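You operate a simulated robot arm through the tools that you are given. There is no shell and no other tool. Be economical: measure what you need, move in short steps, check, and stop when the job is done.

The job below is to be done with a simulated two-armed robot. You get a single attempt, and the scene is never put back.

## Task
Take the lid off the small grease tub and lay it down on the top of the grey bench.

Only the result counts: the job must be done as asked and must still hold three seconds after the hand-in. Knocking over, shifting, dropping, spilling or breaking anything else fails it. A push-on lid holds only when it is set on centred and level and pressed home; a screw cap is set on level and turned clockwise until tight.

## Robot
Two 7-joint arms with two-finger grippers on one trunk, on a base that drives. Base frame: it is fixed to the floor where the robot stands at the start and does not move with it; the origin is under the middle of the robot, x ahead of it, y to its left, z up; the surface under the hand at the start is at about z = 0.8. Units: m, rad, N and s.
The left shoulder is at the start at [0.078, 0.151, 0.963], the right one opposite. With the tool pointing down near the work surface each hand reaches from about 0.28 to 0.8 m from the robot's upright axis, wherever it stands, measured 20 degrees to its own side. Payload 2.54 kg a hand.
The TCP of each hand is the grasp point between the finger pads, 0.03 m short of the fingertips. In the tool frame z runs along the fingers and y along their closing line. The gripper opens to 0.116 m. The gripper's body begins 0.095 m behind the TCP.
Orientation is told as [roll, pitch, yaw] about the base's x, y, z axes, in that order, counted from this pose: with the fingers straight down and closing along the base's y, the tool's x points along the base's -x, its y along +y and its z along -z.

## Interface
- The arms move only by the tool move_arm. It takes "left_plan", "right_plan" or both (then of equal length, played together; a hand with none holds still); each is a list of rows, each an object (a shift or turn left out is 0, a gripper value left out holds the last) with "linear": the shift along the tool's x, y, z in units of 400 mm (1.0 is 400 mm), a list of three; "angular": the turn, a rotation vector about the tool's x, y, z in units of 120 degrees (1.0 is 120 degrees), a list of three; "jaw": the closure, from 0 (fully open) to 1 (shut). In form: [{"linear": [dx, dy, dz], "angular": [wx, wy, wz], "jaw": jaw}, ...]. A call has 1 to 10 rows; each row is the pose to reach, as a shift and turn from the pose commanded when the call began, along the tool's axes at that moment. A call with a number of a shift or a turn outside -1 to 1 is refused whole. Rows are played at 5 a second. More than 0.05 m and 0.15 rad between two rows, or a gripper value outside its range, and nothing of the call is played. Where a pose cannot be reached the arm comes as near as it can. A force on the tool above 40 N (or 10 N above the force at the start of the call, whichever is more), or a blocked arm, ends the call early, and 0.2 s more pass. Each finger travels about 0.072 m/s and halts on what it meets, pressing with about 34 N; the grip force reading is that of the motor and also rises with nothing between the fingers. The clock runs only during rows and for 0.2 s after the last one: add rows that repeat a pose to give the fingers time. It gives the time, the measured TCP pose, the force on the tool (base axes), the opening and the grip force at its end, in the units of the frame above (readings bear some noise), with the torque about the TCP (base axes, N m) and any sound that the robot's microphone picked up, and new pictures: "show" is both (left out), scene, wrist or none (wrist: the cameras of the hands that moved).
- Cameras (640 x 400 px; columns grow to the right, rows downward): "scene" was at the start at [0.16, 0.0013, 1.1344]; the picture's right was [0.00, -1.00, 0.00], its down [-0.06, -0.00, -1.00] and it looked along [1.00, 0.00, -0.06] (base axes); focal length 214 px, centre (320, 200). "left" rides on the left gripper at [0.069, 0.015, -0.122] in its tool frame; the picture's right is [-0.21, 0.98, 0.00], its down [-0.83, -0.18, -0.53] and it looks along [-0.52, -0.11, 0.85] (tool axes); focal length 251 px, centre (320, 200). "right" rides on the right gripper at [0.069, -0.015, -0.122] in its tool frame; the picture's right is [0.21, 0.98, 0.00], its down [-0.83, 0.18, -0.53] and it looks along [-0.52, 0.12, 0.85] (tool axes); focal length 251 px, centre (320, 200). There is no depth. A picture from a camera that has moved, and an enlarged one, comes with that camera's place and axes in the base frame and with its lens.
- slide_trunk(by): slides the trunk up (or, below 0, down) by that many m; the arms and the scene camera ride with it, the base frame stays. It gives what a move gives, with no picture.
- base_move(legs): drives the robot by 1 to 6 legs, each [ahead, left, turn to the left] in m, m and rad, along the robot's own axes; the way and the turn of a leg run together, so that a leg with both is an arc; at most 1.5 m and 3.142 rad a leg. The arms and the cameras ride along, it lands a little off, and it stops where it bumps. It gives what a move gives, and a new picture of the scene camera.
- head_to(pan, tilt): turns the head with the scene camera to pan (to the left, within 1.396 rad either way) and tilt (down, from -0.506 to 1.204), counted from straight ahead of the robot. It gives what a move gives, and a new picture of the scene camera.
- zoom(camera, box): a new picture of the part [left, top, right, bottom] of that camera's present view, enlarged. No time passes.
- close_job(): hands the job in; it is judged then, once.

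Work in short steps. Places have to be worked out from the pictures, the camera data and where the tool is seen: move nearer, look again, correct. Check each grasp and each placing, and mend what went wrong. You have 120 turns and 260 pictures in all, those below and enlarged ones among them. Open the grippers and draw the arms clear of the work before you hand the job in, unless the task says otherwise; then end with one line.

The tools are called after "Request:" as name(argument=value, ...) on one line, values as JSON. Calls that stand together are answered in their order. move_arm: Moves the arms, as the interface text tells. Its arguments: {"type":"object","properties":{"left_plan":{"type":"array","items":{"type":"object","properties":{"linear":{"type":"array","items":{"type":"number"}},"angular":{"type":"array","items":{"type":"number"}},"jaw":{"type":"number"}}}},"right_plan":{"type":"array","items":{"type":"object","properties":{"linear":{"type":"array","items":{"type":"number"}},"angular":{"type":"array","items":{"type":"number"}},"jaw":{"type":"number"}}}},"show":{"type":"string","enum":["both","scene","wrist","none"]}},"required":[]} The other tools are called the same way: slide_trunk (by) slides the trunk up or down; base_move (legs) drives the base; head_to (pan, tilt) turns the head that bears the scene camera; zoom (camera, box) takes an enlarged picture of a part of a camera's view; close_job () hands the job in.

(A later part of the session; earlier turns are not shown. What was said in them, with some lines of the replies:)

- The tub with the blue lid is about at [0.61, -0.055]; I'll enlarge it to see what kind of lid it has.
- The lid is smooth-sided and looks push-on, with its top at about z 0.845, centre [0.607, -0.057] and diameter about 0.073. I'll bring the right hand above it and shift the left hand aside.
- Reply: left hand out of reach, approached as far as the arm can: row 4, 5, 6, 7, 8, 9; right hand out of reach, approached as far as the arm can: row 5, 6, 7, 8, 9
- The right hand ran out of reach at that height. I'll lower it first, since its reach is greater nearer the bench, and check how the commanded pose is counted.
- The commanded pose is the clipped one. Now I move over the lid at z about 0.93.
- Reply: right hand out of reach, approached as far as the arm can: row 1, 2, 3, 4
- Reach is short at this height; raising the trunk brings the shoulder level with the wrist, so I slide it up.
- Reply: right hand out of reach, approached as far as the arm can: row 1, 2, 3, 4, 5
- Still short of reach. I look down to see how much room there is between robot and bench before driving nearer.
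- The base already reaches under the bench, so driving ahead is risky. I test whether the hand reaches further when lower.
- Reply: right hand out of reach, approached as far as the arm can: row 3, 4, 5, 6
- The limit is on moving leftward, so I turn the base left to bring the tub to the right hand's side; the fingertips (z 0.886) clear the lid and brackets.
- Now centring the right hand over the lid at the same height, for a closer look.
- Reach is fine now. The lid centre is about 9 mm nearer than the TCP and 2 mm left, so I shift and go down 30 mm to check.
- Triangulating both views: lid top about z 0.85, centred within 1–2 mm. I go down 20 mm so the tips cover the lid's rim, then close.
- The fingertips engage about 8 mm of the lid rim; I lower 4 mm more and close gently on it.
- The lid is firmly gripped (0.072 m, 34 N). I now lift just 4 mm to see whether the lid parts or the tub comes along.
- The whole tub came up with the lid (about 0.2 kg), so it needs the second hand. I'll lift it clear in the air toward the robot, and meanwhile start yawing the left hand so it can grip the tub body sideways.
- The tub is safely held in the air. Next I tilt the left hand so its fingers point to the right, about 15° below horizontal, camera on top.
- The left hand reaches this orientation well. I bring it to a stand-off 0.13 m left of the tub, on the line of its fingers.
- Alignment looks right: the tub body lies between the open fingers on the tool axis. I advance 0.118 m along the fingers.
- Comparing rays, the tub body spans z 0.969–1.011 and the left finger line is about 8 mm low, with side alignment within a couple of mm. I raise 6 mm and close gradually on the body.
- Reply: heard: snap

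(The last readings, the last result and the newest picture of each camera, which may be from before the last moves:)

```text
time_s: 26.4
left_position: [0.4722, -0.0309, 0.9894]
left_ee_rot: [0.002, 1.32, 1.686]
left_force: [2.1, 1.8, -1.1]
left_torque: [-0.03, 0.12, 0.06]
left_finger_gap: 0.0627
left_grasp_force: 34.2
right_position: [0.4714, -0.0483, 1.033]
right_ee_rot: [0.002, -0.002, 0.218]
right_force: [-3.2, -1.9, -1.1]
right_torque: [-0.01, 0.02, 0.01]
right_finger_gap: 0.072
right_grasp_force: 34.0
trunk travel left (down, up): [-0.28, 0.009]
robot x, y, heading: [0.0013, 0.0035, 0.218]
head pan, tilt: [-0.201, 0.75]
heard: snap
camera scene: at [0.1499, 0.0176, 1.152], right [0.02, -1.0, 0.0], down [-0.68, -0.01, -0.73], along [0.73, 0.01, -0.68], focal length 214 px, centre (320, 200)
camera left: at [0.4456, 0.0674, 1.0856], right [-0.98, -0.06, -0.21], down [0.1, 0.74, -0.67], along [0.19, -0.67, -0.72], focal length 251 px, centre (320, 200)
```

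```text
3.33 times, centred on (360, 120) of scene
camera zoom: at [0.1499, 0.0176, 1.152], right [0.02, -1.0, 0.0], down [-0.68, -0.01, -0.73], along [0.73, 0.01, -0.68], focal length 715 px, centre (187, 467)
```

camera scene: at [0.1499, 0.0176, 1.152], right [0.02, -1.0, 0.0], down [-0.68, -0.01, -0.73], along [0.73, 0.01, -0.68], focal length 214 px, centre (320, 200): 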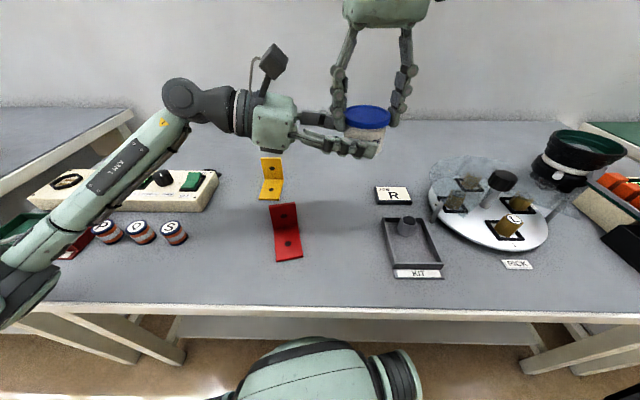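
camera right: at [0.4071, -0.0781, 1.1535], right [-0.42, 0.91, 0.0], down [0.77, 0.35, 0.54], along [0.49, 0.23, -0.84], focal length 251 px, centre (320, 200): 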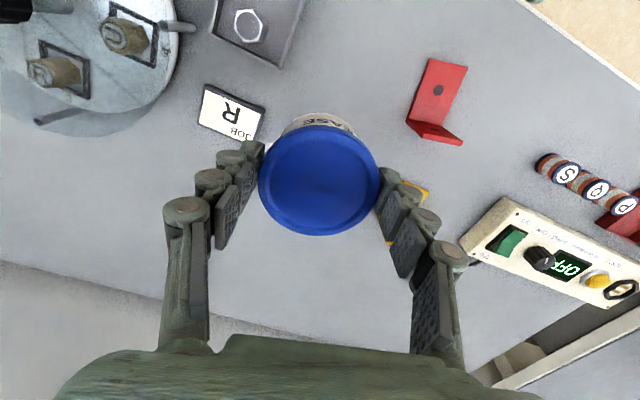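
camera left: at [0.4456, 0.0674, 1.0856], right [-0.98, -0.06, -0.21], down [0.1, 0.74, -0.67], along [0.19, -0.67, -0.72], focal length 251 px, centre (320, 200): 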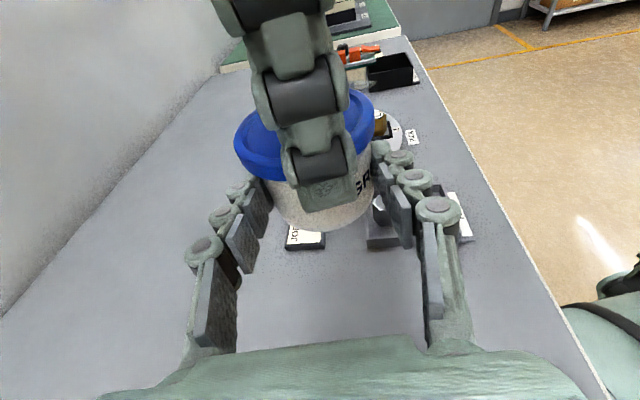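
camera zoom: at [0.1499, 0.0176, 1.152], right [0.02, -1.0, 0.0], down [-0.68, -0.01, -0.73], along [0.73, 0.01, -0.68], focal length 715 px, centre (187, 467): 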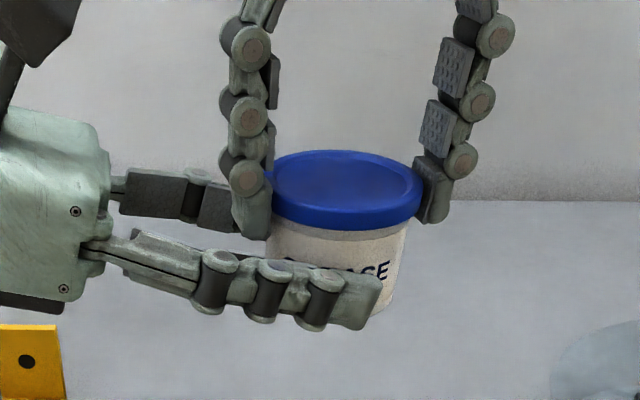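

The body is held (0.063 m, 34 N), and a snap was heard, probably the lid letting go. I raise the right hand straight up with the left holding still.

Request:
move_arm(right_plan=[{"linear": [0, 0, -0.008]}, {"linear": [0, 0, -0.02]}, {"linear": [0, 0, -0.04]}, {"linear": [0, 0, -0.07]}, {"linear": [0, 0, -0.1]}, {"linear": [0, 0, -0.1]}], show="none")

Request:
zoom(camera="scene", box=[280, 40, 440, 160])

```text
time_s: 27.8
left_position: [0.4724, -0.0319, 0.9906]
left_ee_rot: [-0.002, 1.319, 1.684]
left_force: [-0.8, -0.3, -0.5]
left_torque: [-0.01, -0.01, -0.01]
left_finger_gap: 0.0626
left_grasp_force: 34.0
right_position: [0.4734, -0.0487, 1.0747]
right_ee_rot: [0.002, -0.002, 0.218]
right_force: [-0.7, -0.3, 0.6]
right_torque: [0.02, 0.01, 0.04]
right_finger_gap: 0.072
right_grasp_force: 34.4
trunk travel left (down, up): [-0.28, 0.009]
robot x, y, heading: [-0.0011, 0.0037, 0.219]
head pan, tilt: [-0.201, 0.75]
```

```text
3.33 times, centred on (360, 100) of scene
camera zoom: at [0.1499, 0.0176, 1.152], right [0.02, -1.0, 0.0], down [-0.68, -0.01, -0.73], along [0.73, 0.01, -0.68], focal length 715 px, centre (187, 533)
```

zoom: 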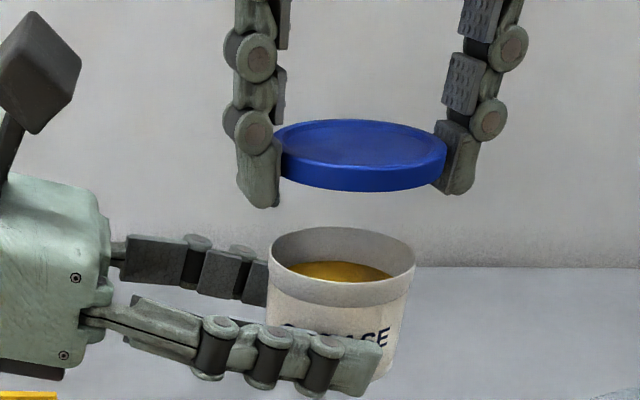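

The lid is cleanly off and the tub is steady in the left hand. I carry the lid to the right and forward, toward the clear patch behind the JOB card at about [0.695, -0.12].

Request:
move_arm(right_plan=[{"linear": [-0.02, -0.08, 0]}, {"linear": [-0.05, -0.17, 0]}, {"linear": [-0.1, -0.25, 0.03]}, {"linear": [-0.16, -0.295, 0.08]}, {"linear": [-0.23, -0.295, 0.14]}, {"linear": [-0.3, -0.295, 0.2]}, {"linear": [-0.37, -0.295, 0.26]}, {"linear": [-0.44, -0.295, 0.32]}, {"linear": [-0.502, -0.295, 0.36]}, {"linear": [-0.502, -0.295, 0.4]}])

```text
time_s: 30.0
left_position: [0.4713, -0.0301, 0.9898]
left_ee_rot: [-0.001, 1.321, 1.686]
left_force: [0.1, 0.1, -0.6]
left_torque: [-0.01, -0.01, -0.02]
left_finger_gap: 0.0624
left_grasp_force: 33.3
right_position: [0.6932, -0.1208, 0.9112]
right_ee_rot: [0.0, -0.003, 0.219]
right_force: [0.4, 0.3, -0.2]
right_torque: [0.0, 0.01, 0.02]
right_finger_gap: 0.072
right_grasp_force: 34.4
trunk travel left (down, up): [-0.28, 0.009]
robot x, y, heading: [0.0022, -0.0022, 0.227]
head pan, tilt: [-0.201, 0.75]
camera scene: at [0.1499, 0.0175, 1.152], right [0.02, -1.0, 0.0], down [-0.68, -0.01, -0.73], along [0.73, 0.01, -0.68], focal length 214 px, centre (320, 200)
camera right: at [0.6277, -0.1505, 1.0332], right [-0.42, 0.91, 0.0], down [0.77, 0.35, 0.54], along [0.49, 0.23, -0.84], focal length 251 px, centre (320, 200)
```

scene: 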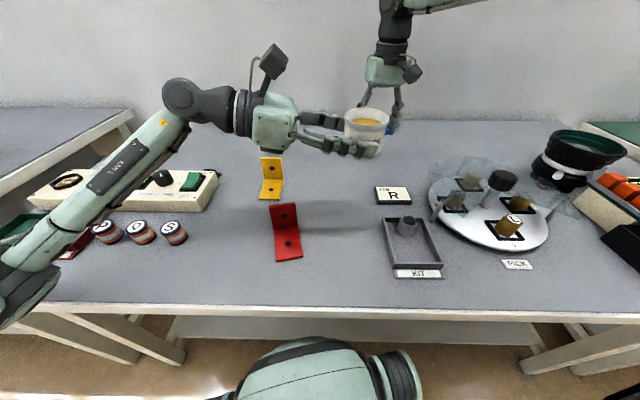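
right: 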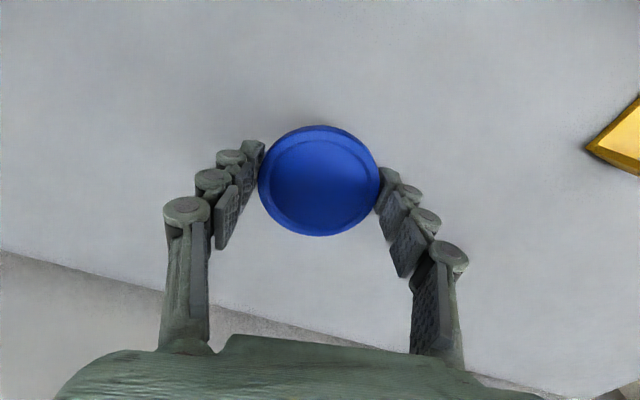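

The patch below is clear. I lower to about z 0.838, then feel for the bench.

Request:
move_arm(right_plan=[{"linear": [0, 0, 0.05]}, {"linear": [0, 0, 0.1]}, {"linear": [0, 0, 0.15]}, {"linear": [0, 0, 0.182]}, {"linear": [0, 0, 0.182]}], show="wrist")

Request:
move_arm(right_plan=[{"linear": [0, 0, 0.006]}, {"linear": [0, 0, 0.012]}, {"linear": [0, 0, 0.018]}, {"linear": [0, 0, 0.018]}], show="none")

Request:
zoom(camera="scene", box=[340, 90, 460, 180])

```text
time_s: 31.2
left_position: [0.4721, -0.0307, 0.9897]
left_ee_rot: [-0.003, 1.319, 1.685]
left_force: [-0.2, -0.6, -0.1]
left_torque: [0.02, -0.02, 0.0]
left_finger_gap: 0.0627
left_grasp_force: 33.8
right_position: [0.6942, -0.1187, 0.8411]
right_ee_rot: [0.002, 0.0, 0.218]
right_force: [-0.5, -0.1, 0.3]
right_torque: [0.0, 0.0, 0.0]
right_finger_gap: 0.0719
right_grasp_force: 34.4
trunk travel left (down, up): [-0.28, 0.009]
robot x, y, heading: [0.0009, -0.0028, 0.223]
head pan, tilt: [-0.201, 0.75]
camera right: at [0.6295, -0.1499, 0.9618], right [-0.42, 0.91, 0.0], down [0.77, 0.35, 0.54], along [0.49, 0.23, -0.84], focal length 251 px, centre (320, 200)
```

right: 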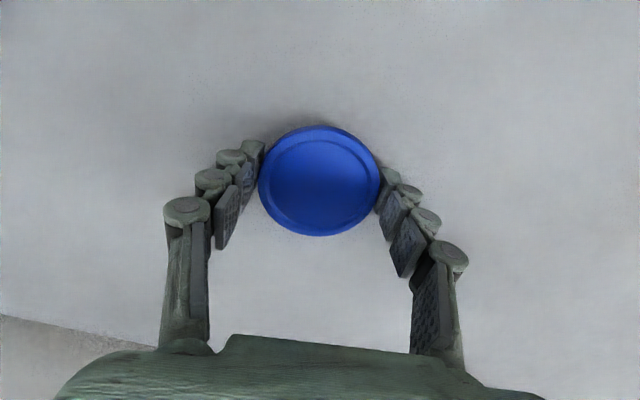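

```text
time_s: 32.2
left_position: [0.4732, -0.0303, 0.9901]
left_ee_rot: [-0.003, 1.319, 1.684]
left_force: [-0.3, -0.5, -0.2]
left_torque: [0.01, 0.0, 0.03]
left_finger_gap: 0.0627
left_grasp_force: 33.9
right_position: [0.6953, -0.1204, 0.8341]
right_ee_rot: [0.002, -0.004, 0.218]
right_force: [0.3, 0.6, 0.1]
right_torque: [0.02, 0.04, -0.03]
right_finger_gap: 0.0717
right_grasp_force: 34.5
trunk travel left (down, up): [-0.28, 0.009]
robot x, y, heading: [-0.0001, -0.0032, 0.216]
head pan, tilt: [-0.201, 0.75]
```

```text
4.44 times, centred on (400, 135) of scene
camera zoom: at [0.1499, 0.0176, 1.152], right [0.02, -1.0, 0.0], down [-0.68, -0.01, -0.73], along [0.73, 0.01, -0.68], focal length 953 px, centre (-36, 489)
```

zoom: 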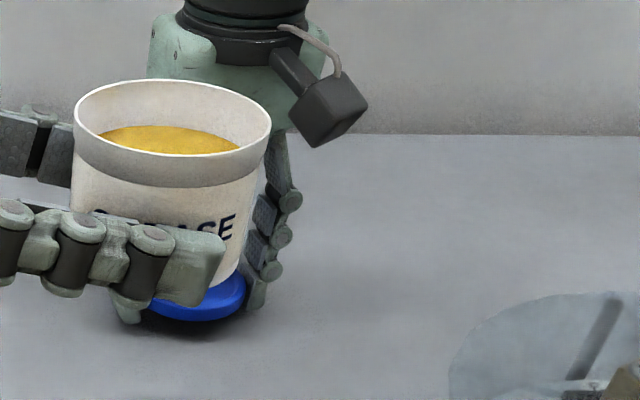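

No contact yet at tip height about 0.804; I keep going down in 1.5 mm steps.

Request:
move_arm(right_plan=[{"linear": [0, 0, 0.004]}, {"linear": [0, 0, 0.008]}, {"linear": [0, 0, 0.011]}, {"linear": [0, 0, 0.011]}], show="none")

```text
time_s: 33.2
left_position: [0.4742, -0.0319, 0.9904]
left_ee_rot: [-0.003, 1.321, 1.683]
left_force: [-0.8, -0.2, 0.1]
left_torque: [0.02, 0.01, 0.02]
left_finger_gap: 0.0624
left_grasp_force: 34.2
right_position: [0.6931, -0.1202, 0.8294]
right_ee_rot: [0.002, -0.002, 0.219]
right_force: [0.1, 0.3, 0.4]
right_torque: [0.0, -0.01, 0.02]
right_finger_gap: 0.0719
right_grasp_force: 33.7
trunk travel left (down, up): [-0.28, 0.009]
robot x, y, heading: [0.0006, 0.0016, 0.223]
head pan, tilt: [-0.201, 0.75]
```

Still free; a few more small steps down.

Request:
move_arm(right_plan=[{"linear": [0, 0, 0.003]}, {"linear": [0, 0, 0.006]}, {"linear": [0, 0, 0.009]}, {"linear": [0, 0, 0.009]}], show="wrist")

Request:
zoom(camera="scene", box=[340, 110, 420, 180])

```text
time_s: 34.2
left_position: [0.4722, -0.0303, 0.99]
left_ee_rot: [-0.002, 1.321, 1.685]
left_force: [0.6, -0.8, 0.2]
left_torque: [0.04, -0.01, 0.01]
left_finger_gap: 0.0626
left_grasp_force: 34.2
right_position: [0.6951, -0.119, 0.8267]
right_ee_rot: [0.001, -0.003, 0.219]
right_force: [0.5, -0.2, -0.3]
right_torque: [0.02, 0.02, 0.0]
right_finger_gap: 0.0718
right_grasp_force: 34.0
trunk travel left (down, up): [-0.28, 0.009]
robot x, y, heading: [-0.0025, -0.0019, 0.22]
head pan, tilt: [-0.201, 0.75]
camera right: at [0.63, -0.1499, 0.9477], right [-0.42, 0.91, 0.0], down [0.77, 0.35, 0.54], along [0.49, 0.23, -0.84], focal length 251 px, centre (320, 200)
```

right: 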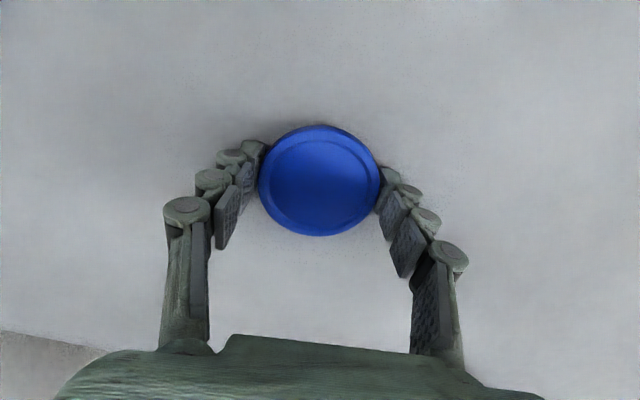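

```text
5.71 times, centred on (380, 145) of scene
camera zoom: at [0.1499, 0.0176, 1.152], right [0.02, -1.0, 0.0], down [-0.68, -0.01, -0.73], along [0.73, 0.01, -0.68], focal length 1226 px, centre (-23, 514)
```

zoom: 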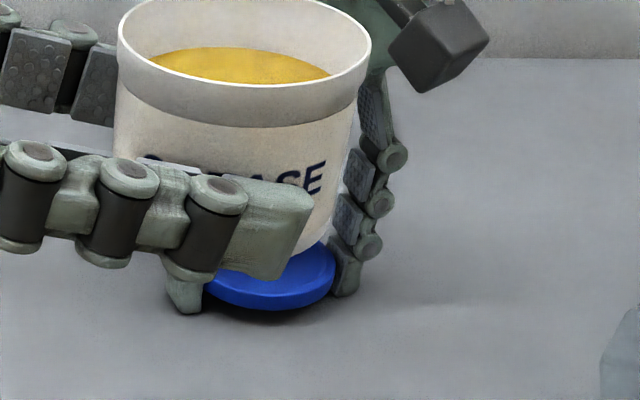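

Shadow shows only a small gap remains; I continue down until contact force shows.

Request:
move_arm(right_plan=[{"linear": [0, 0, 0.003]}, {"linear": [0, 0, 0.006]}, {"linear": [0, 0, 0.009]}, {"linear": [0, 0, 0.012]}, {"linear": [0, 0, 0.012]}], show="none")

Request:
zoom(camera="scene", box=[340, 110, 420, 180])

```text
time_s: 35.4
left_position: [0.4715, -0.0295, 0.9914]
left_ee_rot: [-0.009, 1.321, 1.677]
left_force: [0.4, -0.3, 0.7]
left_torque: [0.04, 0.02, -0.04]
left_finger_gap: 0.0623
left_grasp_force: 34.0
right_position: [0.6939, -0.1197, 0.8252]
right_ee_rot: [0.002, -0.01, 0.217]
right_force: [6.1, -2.0, 25.5]
right_torque: [-0.64, -0.1, 0.17]
right_finger_gap: 0.0721
right_grasp_force: 33.8
trunk travel left (down, up): [-0.28, 0.009]
robot x, y, heading: [0.0002, 0.0016, 0.227]
head pan, tilt: [-0.201, 0.75]
```

```text
5.71 times, centred on (380, 145) of scene
camera zoom: at [0.148, 0.018, 1.1526], right [0.02, -1.0, 0.0], down [-0.68, -0.01, -0.73], along [0.73, 0.01, -0.68], focal length 1226 px, centre (-23, 514)
```

zoom: 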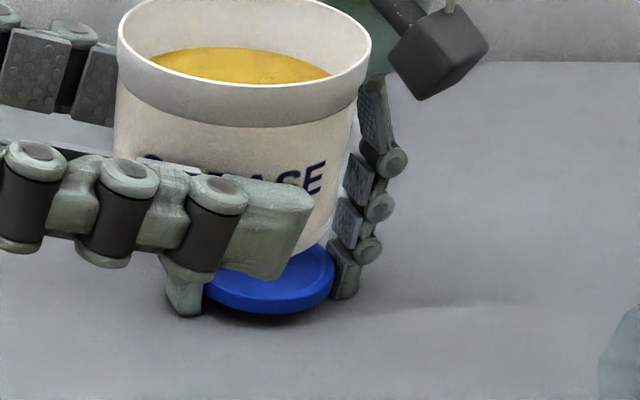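

The fingertips touch the bench (about z 0.795) with the lid a few mm above it. I ease off 3 mm and open to let it settle flat.

Request:
move_arm(right_plan=[{"linear": [0, 0, -0.007]}, {"linear": [0, 0, -0.007], "jaw": 0.36}, {"linear": [0, 0, -0.007], "jaw": 0.3}, {"linear": [0, 0, -0.007], "jaw": 0.15}, {"linear": [0, 0, -0.007], "jaw": 0.0}, {"linear": [0, 0, -0.007], "jaw": 0.0}], show="wrist")

Request:
zoom(camera="scene", box=[340, 110, 420, 180])

```text
time_s: 36.8
left_position: [0.4722, -0.0306, 0.9907]
left_ee_rot: [-0.002, 1.32, 1.684]
left_force: [0.2, 1.0, 0.5]
left_torque: [0.01, 0.0, 0.03]
left_finger_gap: 0.0625
left_grasp_force: 34.0
right_position: [0.695, -0.1211, 0.8247]
right_ee_rot: [0.002, -0.001, 0.218]
right_force: [0.1, 0.7, 0.1]
right_torque: [-0.01, -0.01, 0.0]
right_finger_gap: 0.116
right_grasp_force: 0.1
trunk travel left (down, up): [-0.28, 0.009]
robot x, y, heading: [-0.0002, -0.0021, 0.221]
head pan, tilt: [-0.201, 0.75]
camera right: at [0.6291, -0.1507, 0.9459], right [-0.42, 0.91, 0.0], down [0.77, 0.35, 0.54], along [0.49, 0.23, -0.84], focal length 251 px, centre (320, 200)
```

right: 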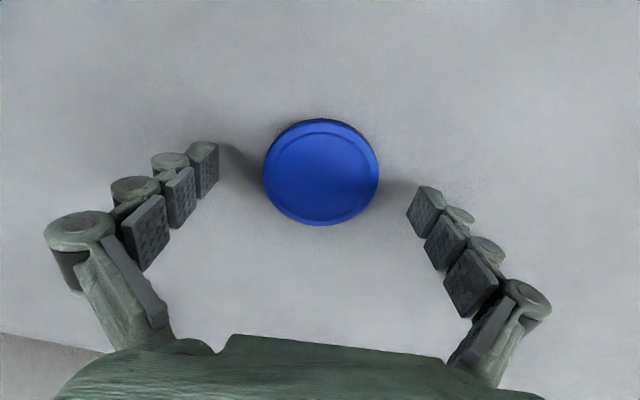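

```text
5.71 times, centred on (380, 145) of scene
camera zoom: at [0.1499, 0.0176, 1.152], right [0.02, -1.0, 0.0], down [-0.68, -0.01, -0.73], along [0.73, 0.01, -0.68], focal length 1226 px, centre (-23, 514)
```

zoom: 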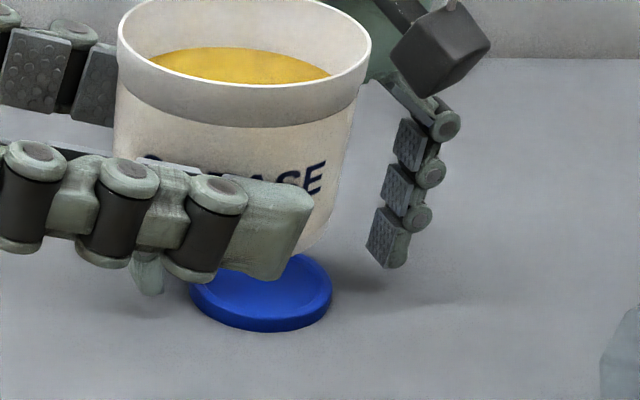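

The lid lies flat on the bench. I withdraw the right hand straight up, then go back above the open tub, clear of its rim.

Request:
move_arm(right_plan=[{"linear": [0, 0, -0.1]}, {"linear": [0, 0, -0.2]}, {"linear": [0.062, 0, -0.3]}, {"linear": [0.132, 0, -0.365]}, {"linear": [0.202, 0, -0.43]}, {"linear": [0.272, 0, -0.49]}, {"linear": [0.342, 0, -0.55]}, {"linear": [0.402, 0.045, -0.61]}, {"linear": [0.452, 0.125, -0.67]}, {"linear": [0.452, 0.125, -0.67]}])

```text
time_s: 39.0
left_position: [0.4725, -0.032, 0.991]
left_ee_rot: [-0.003, 1.32, 1.686]
left_force: [-0.1, 0.6, 0.2]
left_torque: [0.03, -0.01, -0.01]
left_finger_gap: 0.0626
left_grasp_force: 33.6
right_position: [0.5082, -0.1122, 1.0889]
right_ee_rot: [0.001, 0.001, 0.218]
right_force: [0.0, -0.7, 0.1]
right_torque: [0.0, -0.01, 0.0]
right_finger_gap: 0.1161
right_grasp_force: 0.0
trunk travel left (down, up): [-0.28, 0.009]
robot x, y, heading: [-0.0022, -0.0017, 0.217]
head pan, tilt: [-0.201, 0.75]
camera scene: at [0.1501, 0.0174, 1.1519], right [0.02, -1.0, 0.0], down [-0.68, -0.01, -0.73], along [0.73, 0.01, -0.68], focal length 214 px, centre (320, 200)
camera right: at [0.4423, -0.1423, 1.2109], right [-0.42, 0.91, 0.0], down [0.77, 0.35, 0.54], along [0.49, 0.23, -0.84], focal length 251 px, centre (320, 200)
```

scene: 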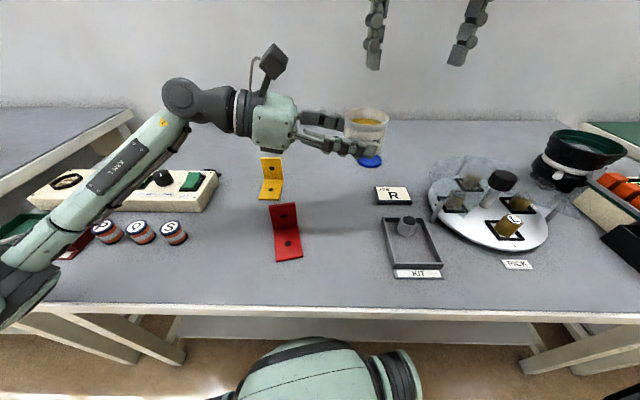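
right: 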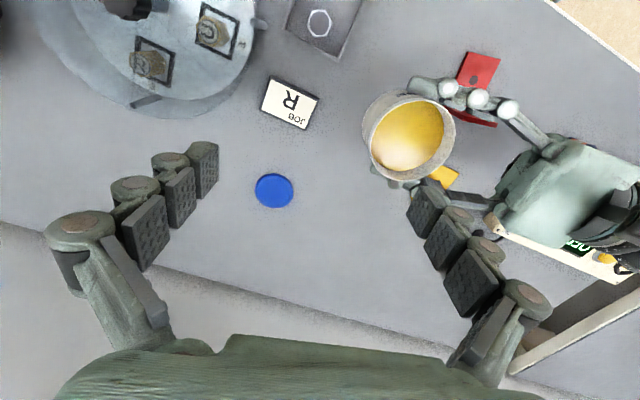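

The lid lies alone on the bench. I now centre the right hand above the open tub.

Request:
move_arm(right_plan=[{"linear": [0.027, 0.09, 0]}, {"linear": [0.0535, 0.1765, 0]}, {"linear": [0.0535, 0.1765, 0]}], show="wrist")

Request:
zoom(camera="scene", box=[290, 50, 430, 170])

```text
time_s: 39.8
left_position: [0.472, -0.0311, 0.9911]
left_ee_rot: [-0.002, 1.318, 1.684]
left_force: [0.0, -0.2, -0.1]
left_torque: [0.0, 0.0, 0.03]
left_finger_gap: 0.0626
left_grasp_force: 33.5
right_position: [0.4726, -0.0492, 1.0883]
right_ee_rot: [0.004, -0.004, 0.218]
right_force: [-0.6, 0.8, -0.9]
right_torque: [0.01, 0.02, 0.01]
right_finger_gap: 0.116
right_grasp_force: 0.1
trunk travel left (down, up): [-0.28, 0.009]
robot x, y, heading: [-0.0028, 0.0014, 0.224]
head pan, tilt: [-0.201, 0.75]
camera right: at [0.4074, -0.0784, 1.2095], right [-0.42, 0.91, 0.0], down [0.77, 0.35, 0.54], along [0.49, 0.23, -0.84], focal length 251 px, centre (320, 200)
```

right: 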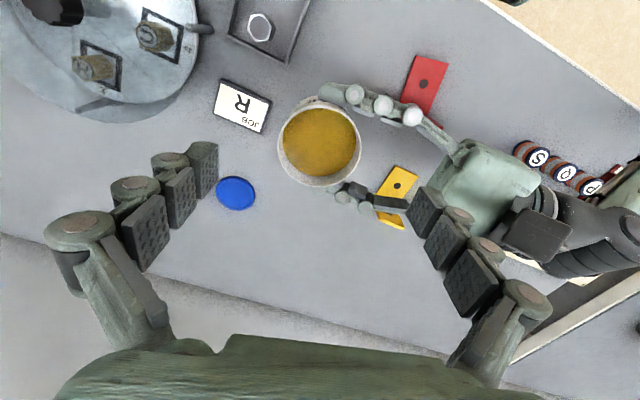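

```text
3.33 times, centred on (360, 110) of scene
camera zoom: at [0.1498, 0.0175, 1.152], right [0.02, -1.0, 0.0], down [-0.68, -0.01, -0.73], along [0.73, 0.01, -0.68], focal length 715 px, centre (187, 500)
```

zoom: 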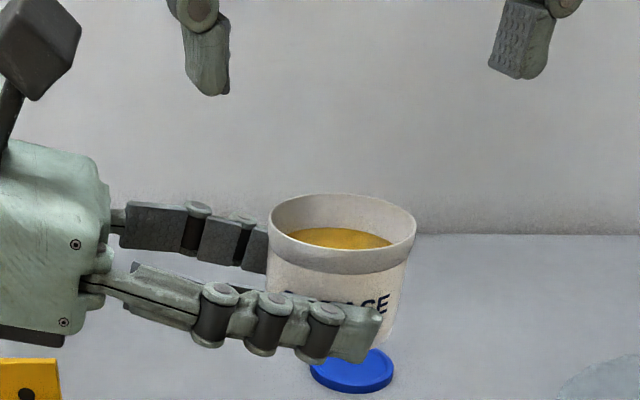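

The rim is centred under the right hand. I lower 62 mm so the fingertips straddle the upper tub wall, then close on it.

Request:
move_arm(right_plan=[{"linear": [0.005, 0, 0.05]}, {"linear": [0.005, 0, 0.1]}, {"linear": [0.005, 0, 0.155]}, {"linear": [0.005, 0, 0.155]}], show="wrist")

Request:
zoom(camera="scene", box=[290, 50, 430, 170])

```text
time_s: 40.8
left_position: [0.4715, -0.0314, 0.9915]
left_ee_rot: [-0.002, 1.319, 1.685]
left_force: [-0.3, -0.7, 0.0]
left_torque: [0.04, -0.02, 0.02]
left_finger_gap: 0.0626
left_grasp_force: 33.7
right_position: [0.4694, -0.0489, 1.0284]
right_ee_rot: [0.001, -0.002, 0.216]
right_force: [0.3, -0.2, -0.5]
right_torque: [0.0, 0.0, -0.02]
right_finger_gap: 0.1161
right_grasp_force: 0.1
trunk travel left (down, up): [-0.28, 0.009]
robot x, y, heading: [0.0026, -0.0038, 0.222]
head pan, tilt: [-0.201, 0.75]
camera right: at [0.4049, -0.0792, 1.1498], right [-0.42, 0.91, 0.0], down [0.77, 0.35, 0.54], along [0.49, 0.23, -0.84], focal length 251 px, centre (320, 200)
```

right: 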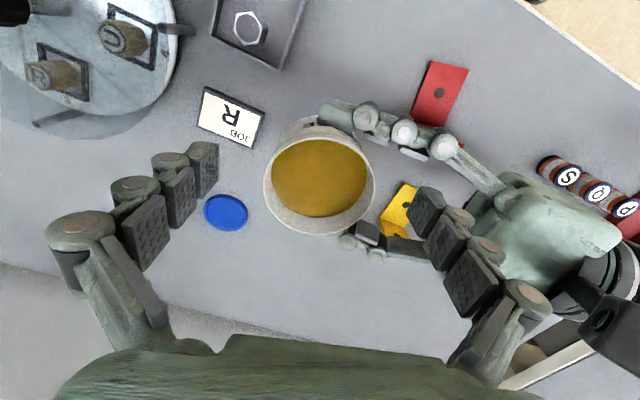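

```text
3.33 times, centred on (360, 110) of scene
camera zoom: at [0.1498, 0.0176, 1.152], right [0.02, -1.0, 0.0], down [-0.68, -0.01, -0.73], along [0.73, 0.01, -0.68], focal length 715 px, centre (187, 500)
```

zoom: 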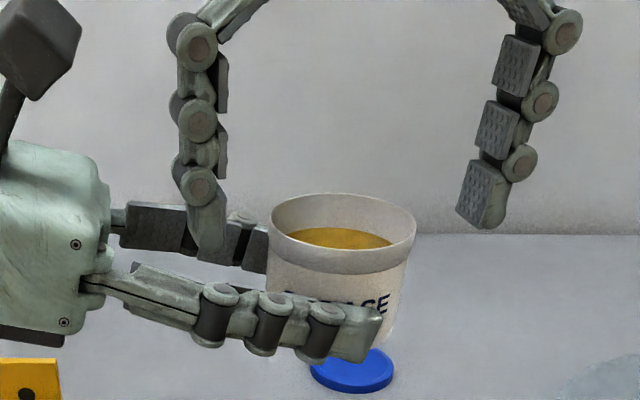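

Centred. I lower 8 mm more for a deeper grip and close on the tub wall.

Request:
move_arm(right_plan=[{"linear": [0, 0, 0.02], "jaw": 0}, {"linear": [0, 0, 0.02], "jaw": 0.3}, {"linear": [0, 0, 0.02], "jaw": 0.36}, {"linear": [0, 0, 0.02], "jaw": 0.4}, {"linear": [0, 0, 0.02], "jaw": 0.43}, {"linear": [0, 0, 0.02], "jaw": 0.46}, {"linear": [0, 0, 0.02], "jaw": 0.5}, {"linear": [0, 0, 0.02], "jaw": 0.5}], show="wrist")

Request:
zoom(camera="scene", box=[290, 50, 430, 170])

```text
time_s: 42.6
left_position: [0.4721, -0.0307, 0.9892]
left_ee_rot: [-0.003, 1.318, 1.687]
left_force: [-1.2, 4.0, -1.8]
left_torque: [0.11, -0.01, 0.05]
left_finger_gap: 0.0626
left_grasp_force: 34.2
right_position: [0.4683, -0.0482, 1.0214]
right_ee_rot: [0.001, -0.003, 0.216]
right_force: [1.5, -3.6, 1.1]
right_torque: [-0.21, -0.01, -0.01]
right_finger_gap: 0.0636
right_grasp_force: 33.4
trunk travel left (down, up): [-0.28, 0.009]
robot x, y, heading: [0.0016, 0.0009, 0.219]
head pan, tilt: [-0.201, 0.75]
camera right: at [0.4042, -0.0787, 1.1428], right [-0.42, 0.91, 0.0], down [0.77, 0.35, 0.54], along [0.49, 0.23, -0.84], focal length 251 px, centre (320, 200)
```

right: 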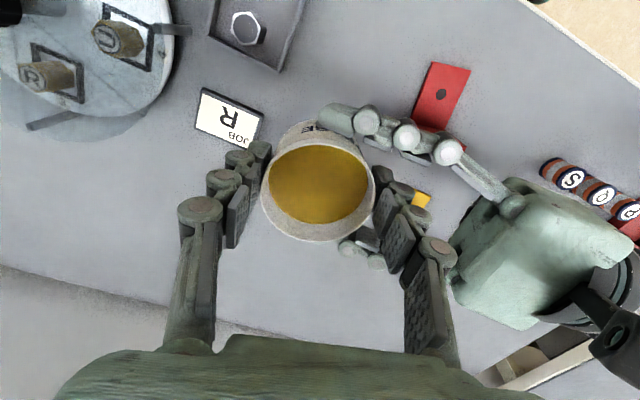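

```text
3.33 times, centred on (360, 110) of scene
camera zoom: at [0.1499, 0.0176, 1.152], right [0.02, -1.0, 0.0], down [-0.68, -0.01, -0.73], along [0.73, 0.01, -0.68], focal length 715 px, centre (187, 500)
```

zoom: 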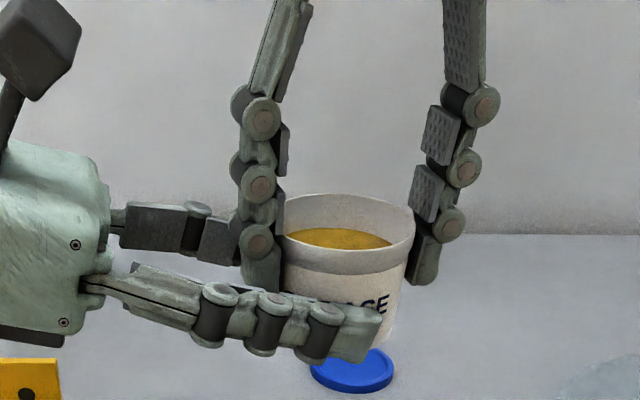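

Both hands hold the tub (0.064 and 0.063 m). I open the left hand, then draw it back along its fingers.

Request:
move_arm(left_plan=[{"jaw": 0.4}, {"jaw": 0.2}, {"jaw": 0.0}, {"jaw": 0.0}, {"jaw": 0.0}], show="wrist")

Request:
zoom(camera="scene", box=[290, 50, 430, 170])

```text
time_s: 43.8
left_position: [0.4725, -0.0311, 0.9906]
left_ee_rot: [-0.003, 1.319, 1.683]
left_force: [0.3, 0.3, -0.1]
left_torque: [0.0, -0.01, -0.04]
left_finger_gap: 0.1159
left_grasp_force: 0.0
right_position: [0.4693, -0.0487, 1.0215]
right_ee_rot: [0.003, -0.003, 0.218]
right_force: [0.6, 0.1, -0.2]
right_torque: [0.0, -0.03, 0.03]
right_finger_gap: 0.0639
right_grasp_force: 34.0
trunk travel left (down, up): [-0.28, 0.009]
robot x, y, heading: [0.0025, 0.0036, 0.22]
head pan, tilt: [-0.201, 0.75]
camera left: at [0.4456, 0.0674, 1.0856], right [-0.98, -0.06, -0.21], down [0.1, 0.74, -0.67], along [0.19, -0.67, -0.71], focal length 251 px, centre (320, 200)
```

left: 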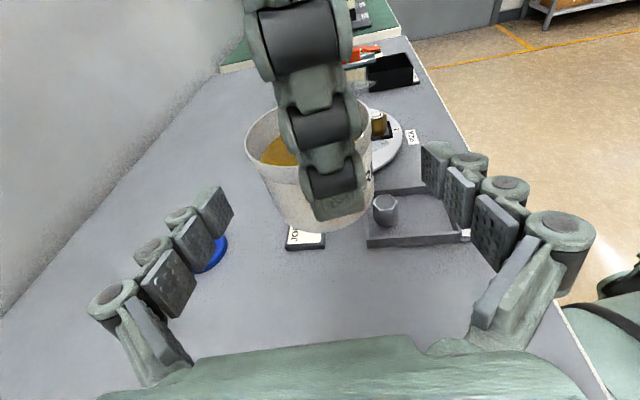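

```text
3.33 times, centred on (360, 110) of scene
camera zoom: at [0.1499, 0.0176, 1.152], right [0.02, -1.0, 0.0], down [-0.68, -0.01, -0.73], along [0.73, 0.01, -0.68], focal length 715 px, centre (187, 500)
```

zoom: 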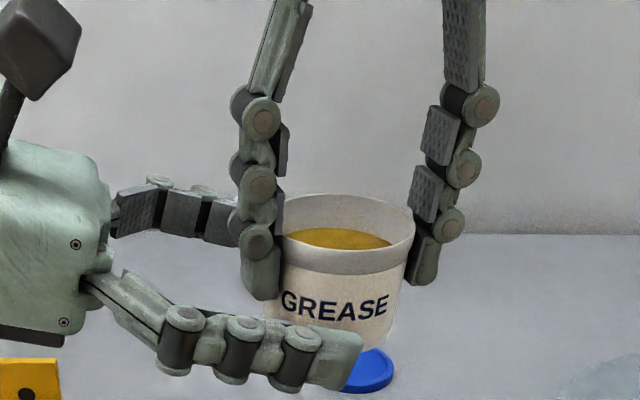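

The tub is held upright by the right hand alone. I retract the left hand along the way it came.

Request:
move_arm(left_plan=[{"linear": [0, 0, -0.1]}, {"linear": [0, 0, -0.2]}, {"linear": [0, 0, -0.3]}, {"linear": [0.033, 0.046, -0.38]}, {"linear": [0.066, 0.091, -0.46]}, {"linear": [0.099, 0.137, -0.54]}, {"linear": [0.132, 0.182, -0.62]}, {"linear": [0.164, 0.228, -0.7]}, {"linear": [0.164, 0.228, -0.7]}], show="scene")

```text
time_s: 45.8
left_position: [0.3538, 0.2115, 1.1243]
left_ee_rot: [-0.001, 1.319, 1.686]
left_force: [0.4, 0.4, 0.6]
left_torque: [0.0, -0.01, 0.02]
left_finger_gap: 0.1159
left_grasp_force: 0.1
right_position: [0.4688, -0.0479, 1.021]
right_ee_rot: [0.002, -0.003, 0.218]
right_force: [-0.3, -0.1, -0.1]
right_torque: [0.03, 0.03, 0.0]
right_finger_gap: 0.0638
right_grasp_force: 34.4
trunk travel left (down, up): [-0.28, 0.009]
robot x, y, heading: [-0.0017, 0.0022, 0.22]
head pan, tilt: [-0.201, 0.75]
camera scene: at [0.15, 0.0175, 1.152], right [0.02, -1.0, 0.0], down [-0.68, -0.01, -0.73], along [0.73, 0.01, -0.68], focal length 214 px, centre (320, 200)
```

scene: 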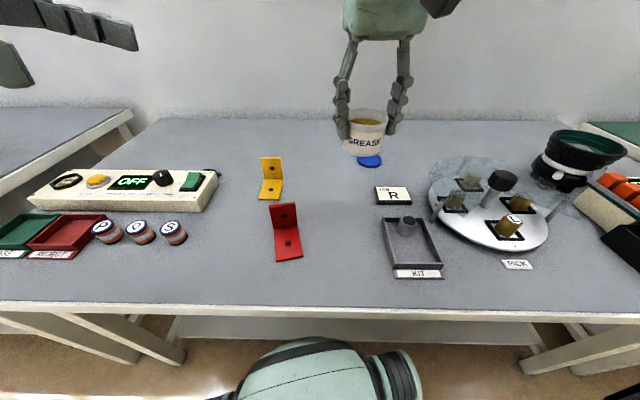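

Left hand is clear. I carry the tub back along the lifting path to about 8 mm above its original spot.

Request:
move_arm(right_plan=[{"linear": [-0.04, -0.0125, 0.04]}, {"linear": [-0.09, -0.0275, 0.08]}, {"linear": [-0.14, -0.0425, 0.13]}, {"linear": [-0.19, -0.0575, 0.18]}, {"linear": [-0.23, -0.0675, 0.23]}, {"linear": [-0.27, -0.078, 0.28]}, {"linear": [-0.298, -0.087, 0.33]}, {"linear": [-0.298, -0.087, 0.385]}, {"linear": [-0.298, -0.087, 0.405]}, {"linear": [-0.298, -0.087, 0.405]}])

Request:
zoom(camera="scene", box=[312, 130, 392, 200])

```text
time_s: 48.0
left_position: [0.3528, 0.2127, 1.1247]
left_ee_rot: [-0.003, 1.32, 1.685]
left_force: [-0.1, -0.8, -0.6]
left_torque: [0.0, -0.01, -0.03]
left_finger_gap: 0.116
left_grasp_force: 0.0
right_position: [0.5928, -0.056, 0.8592]
right_ee_rot: [0.001, 0.0, 0.218]
right_force: [0.2, 0.3, -0.2]
right_torque: [0.0, 0.02, 0.0]
right_finger_gap: 0.0637
right_grasp_force: 34.2
trunk travel left (down, up): [-0.28, 0.009]
robot x, y, heading: [0.0021, -0.0041, 0.219]
head pan, tilt: [-0.201, 0.75]
camera scene: at [0.1499, 0.0176, 1.152], right [0.02, -1.0, 0.0], down [-0.68, -0.01, -0.73], along [0.73, 0.01, -0.68], focal length 214 px, centre (320, 200)
camera right: at [0.528, -0.0865, 0.9807], right [-0.42, 0.91, 0.0], down [0.77, 0.35, 0.54], along [0.49, 0.23, -0.84], focal length 251 px, centre (320, 200)
```

scene: 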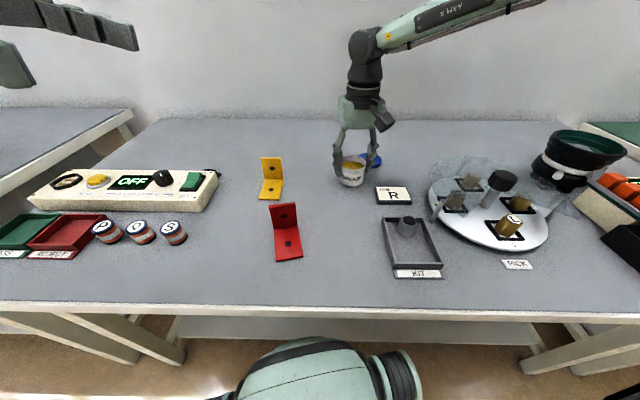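
right: 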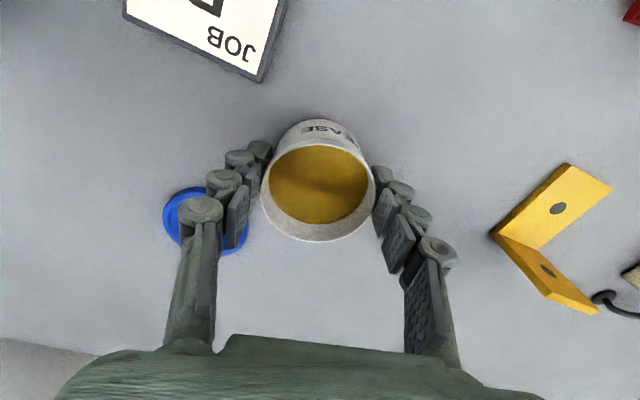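

```text
5.71 times, centred on (352, 165) of scene
camera zoom: at [0.1499, 0.0176, 1.152], right [0.02, -1.0, 0.0], down [-0.68, -0.01, -0.73], along [0.73, 0.01, -0.68], focal length 1226 px, centre (137, 400)
```

zoom: 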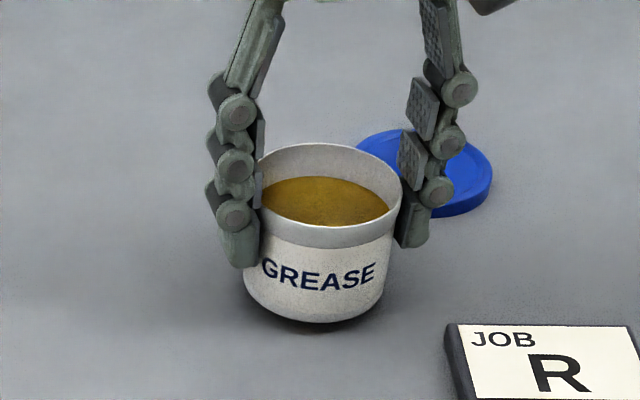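

Nearly down, above its original spot (bottom edge matches the earlier picture). I lower in 2 mm steps until it touches.

Request:
move_arm(right_plan=[{"linear": [0, 0, 0.005]}, {"linear": [0, 0, 0.01]}, {"linear": [0, 0, 0.015]}, {"linear": [0, 0, 0.018]}, {"linear": [0, 0, 0.018]}], show="none")

Request:
zoom(camera="scene", box=[322, 130, 382, 200])

```text
time_s: 49.2
left_position: [0.3528, 0.2128, 1.1229]
left_ee_rot: [-0.002, 1.32, 1.686]
left_force: [0.6, -0.2, -0.2]
left_torque: [0.0, -0.01, 0.0]
left_finger_gap: 0.1159
left_grasp_force: 0.0
right_position: [0.5926, -0.0555, 0.8527]
right_ee_rot: [0.002, -0.003, 0.217]
right_force: [0.3, 0.0, -0.1]
right_torque: [0.0, 0.01, -0.01]
right_finger_gap: 0.0641
right_grasp_force: 34.1
trunk travel left (down, up): [-0.28, 0.009]
robot x, y, heading: [-0.0015, 0.0025, 0.219]
head pan, tilt: [-0.201, 0.75]
```

```text
5.71 times, centred on (352, 165) of scene
camera zoom: at [0.1499, 0.0176, 1.152], right [0.02, -1.0, 0.0], down [-0.68, -0.01, -0.73], along [0.73, 0.01, -0.68], focal length 1226 px, centre (137, 400)
```

zoom: 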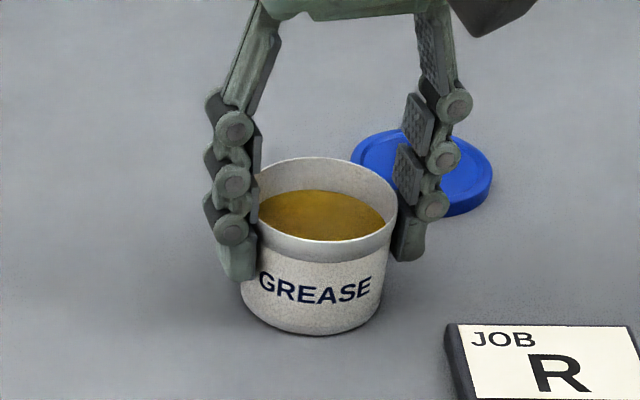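

No contact force yet, though the position matches the original to about a mm or two. One more small step down.

Request:
move_arm(right_plan=[{"linear": [0, 0, 0.002]}, {"linear": [0, 0, 0.004]}, {"linear": [0, 0, 0.005]}, {"linear": [0, 0, 0.005]}], show="none")

```text
time_s: 50.2
left_position: [0.354, 0.2124, 1.1253]
left_ee_rot: [-0.004, 1.319, 1.685]
left_force: [0.1, -0.3, -1.0]
left_torque: [0.01, -0.03, -0.02]
left_finger_gap: 0.1159
left_grasp_force: 0.0
right_position: [0.592, -0.0565, 0.8522]
right_ee_rot: [0.001, -0.004, 0.218]
right_force: [1.3, 0.3, 1.2]
right_torque: [0.0, -0.01, 0.01]
right_finger_gap: 0.0638
right_grasp_force: 33.8
trunk travel left (down, up): [-0.28, 0.009]
robot x, y, heading: [0.0021, 0.003, 0.219]
head pan, tilt: [-0.201, 0.75]
```

Contact is just beginning (force rising). I add 0.8 mm and open slowly.

Request:
move_arm(right_plan=[{"linear": [0, 0, 0.002]}, {"linear": [0, 0, 0.002]}, {"linear": [0, 0, 0.002], "jaw": 0.42}, {"linear": [0, 0, 0.002], "jaw": 0.38}, {"linear": [0, 0, 0.002], "jaw": 0.25}, {"linear": [0, 0, 0.002], "jaw": 0.0}, {"linear": [0, 0, 0.002], "jaw": 0.0}], show="wrist")

Request:
zoom(camera="scene", box=[322, 130, 382, 200])

```text
time_s: 51.8
left_position: [0.3538, 0.2113, 1.1241]
left_ee_rot: [-0.004, 1.319, 1.685]
left_force: [-0.3, 0.1, 0.0]
left_torque: [0.02, 0.01, 0.0]
left_finger_gap: 0.1161
left_grasp_force: 0.1
right_position: [0.592, -0.0559, 0.8499]
right_ee_rot: [0.003, -0.001, 0.218]
right_force: [0.0, -1.1, 0.6]
right_torque: [0.0, -0.01, 0.02]
right_finger_gap: 0.1159
right_grasp_force: 0.1
trunk travel left (down, up): [-0.28, 0.009]
robot x, y, heading: [-0.0018, 0.0008, 0.217]
head pan, tilt: [-0.201, 0.75]
camera right: at [0.5277, -0.0855, 0.9712], right [-0.42, 0.91, 0.0], down [0.77, 0.35, 0.54], along [0.49, 0.23, -0.84], focal length 251 px, centre (320, 200)
```

right: 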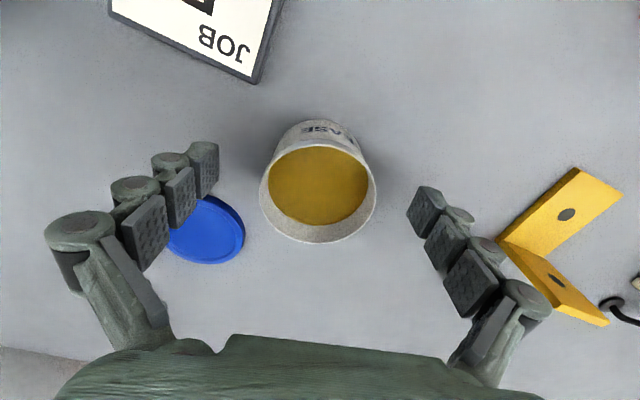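

```text
5.71 times, centred on (352, 165) of scene
camera zoom: at [0.1498, 0.0176, 1.152], right [0.02, -1.0, 0.0], down [-0.68, -0.01, -0.73], along [0.73, 0.01, -0.68], focal length 1226 px, centre (137, 400)
```

zoom: 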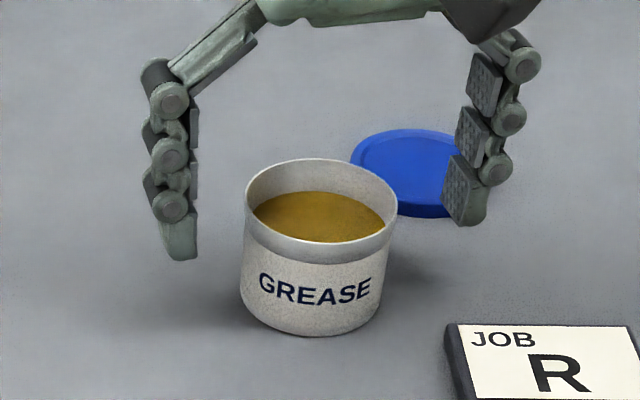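

The tub stands upright where it was, with its contents intact. I withdraw the right hand straight up and back, then check.

Request:
move_arm(right_plan=[{"linear": [0, 0, -0.08]}, {"linear": [0, 0, -0.18]}, {"linear": [0.03, 0, -0.27]}, {"linear": [0.1, 0, -0.35]}, {"linear": [0.18, 0, -0.43]}, {"linear": [0.26, -0.05, -0.5]}, {"linear": [0.34, -0.1, -0.55]}, {"linear": [0.34, -0.1, -0.55]}], show="scene")

Request:
zoom(camera="scene", box=[312, 130, 412, 210])

```text
time_s: 53.6
left_position: [0.3527, 0.213, 1.124]
left_ee_rot: [-0.002, 1.319, 1.685]
left_force: [0.3, 0.5, 0.0]
left_torque: [-0.04, 0.02, 0.03]
left_finger_gap: 0.116
left_grasp_force: 0.2
right_position: [0.4659, -0.1214, 1.0719]
right_ee_rot: [0.002, -0.002, 0.22]
right_force: [0.2, -0.2, 0.4]
right_torque: [0.0, 0.02, 0.0]
right_finger_gap: 0.1163
right_grasp_force: 0.1
trunk travel left (down, up): [-0.28, 0.009]
robot x, y, heading: [-0.0028, -0.0036, 0.221]
head pan, tilt: [-0.201, 0.75]
camera scene: at [0.15, 0.0178, 1.1519], right [0.02, -1.0, 0.0], down [-0.68, -0.01, -0.73], along [0.73, 0.01, -0.68], focal length 214 px, centre (320, 200)
```

scene: 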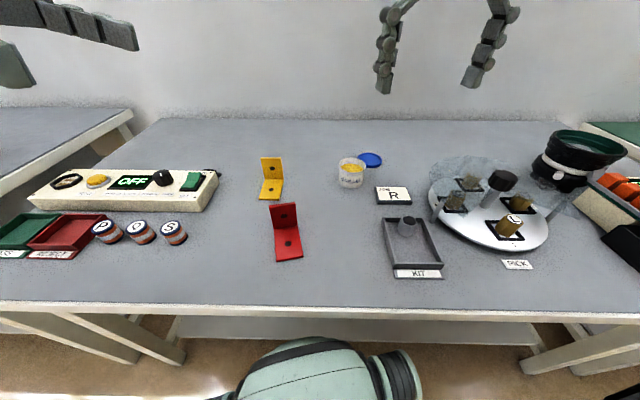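

```text
5.00 times, centred on (362, 170) of scene
camera zoom: at [0.15, 0.0178, 1.1519], right [0.02, -1.0, 0.0], down [-0.68, -0.01, -0.73], along [0.73, 0.01, -0.68], focal length 1072 px, centre (110, 350)
```

zoom: 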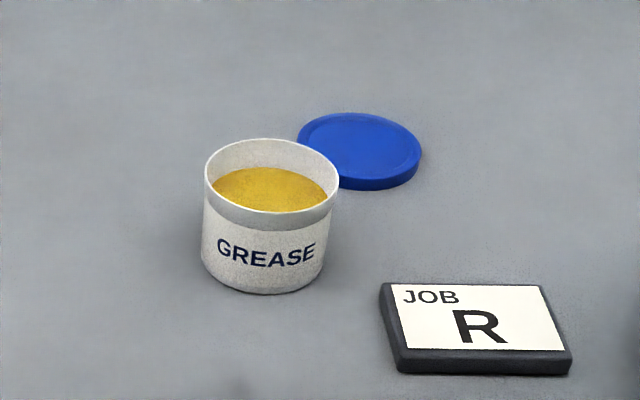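

The lid lies flat on the grey bench, the tub stands upright at its spot, both hands are open and clear, and nothing else has moved. I hand the job in.

Request:
close_job()

```text
The job is handed in.
```

The lid is off the grease tub and lying flat on the grey bench. I had to lift the tub to get the lid off, so I set it back upright to within a few millimetres of where it stood, with no grease spilled.
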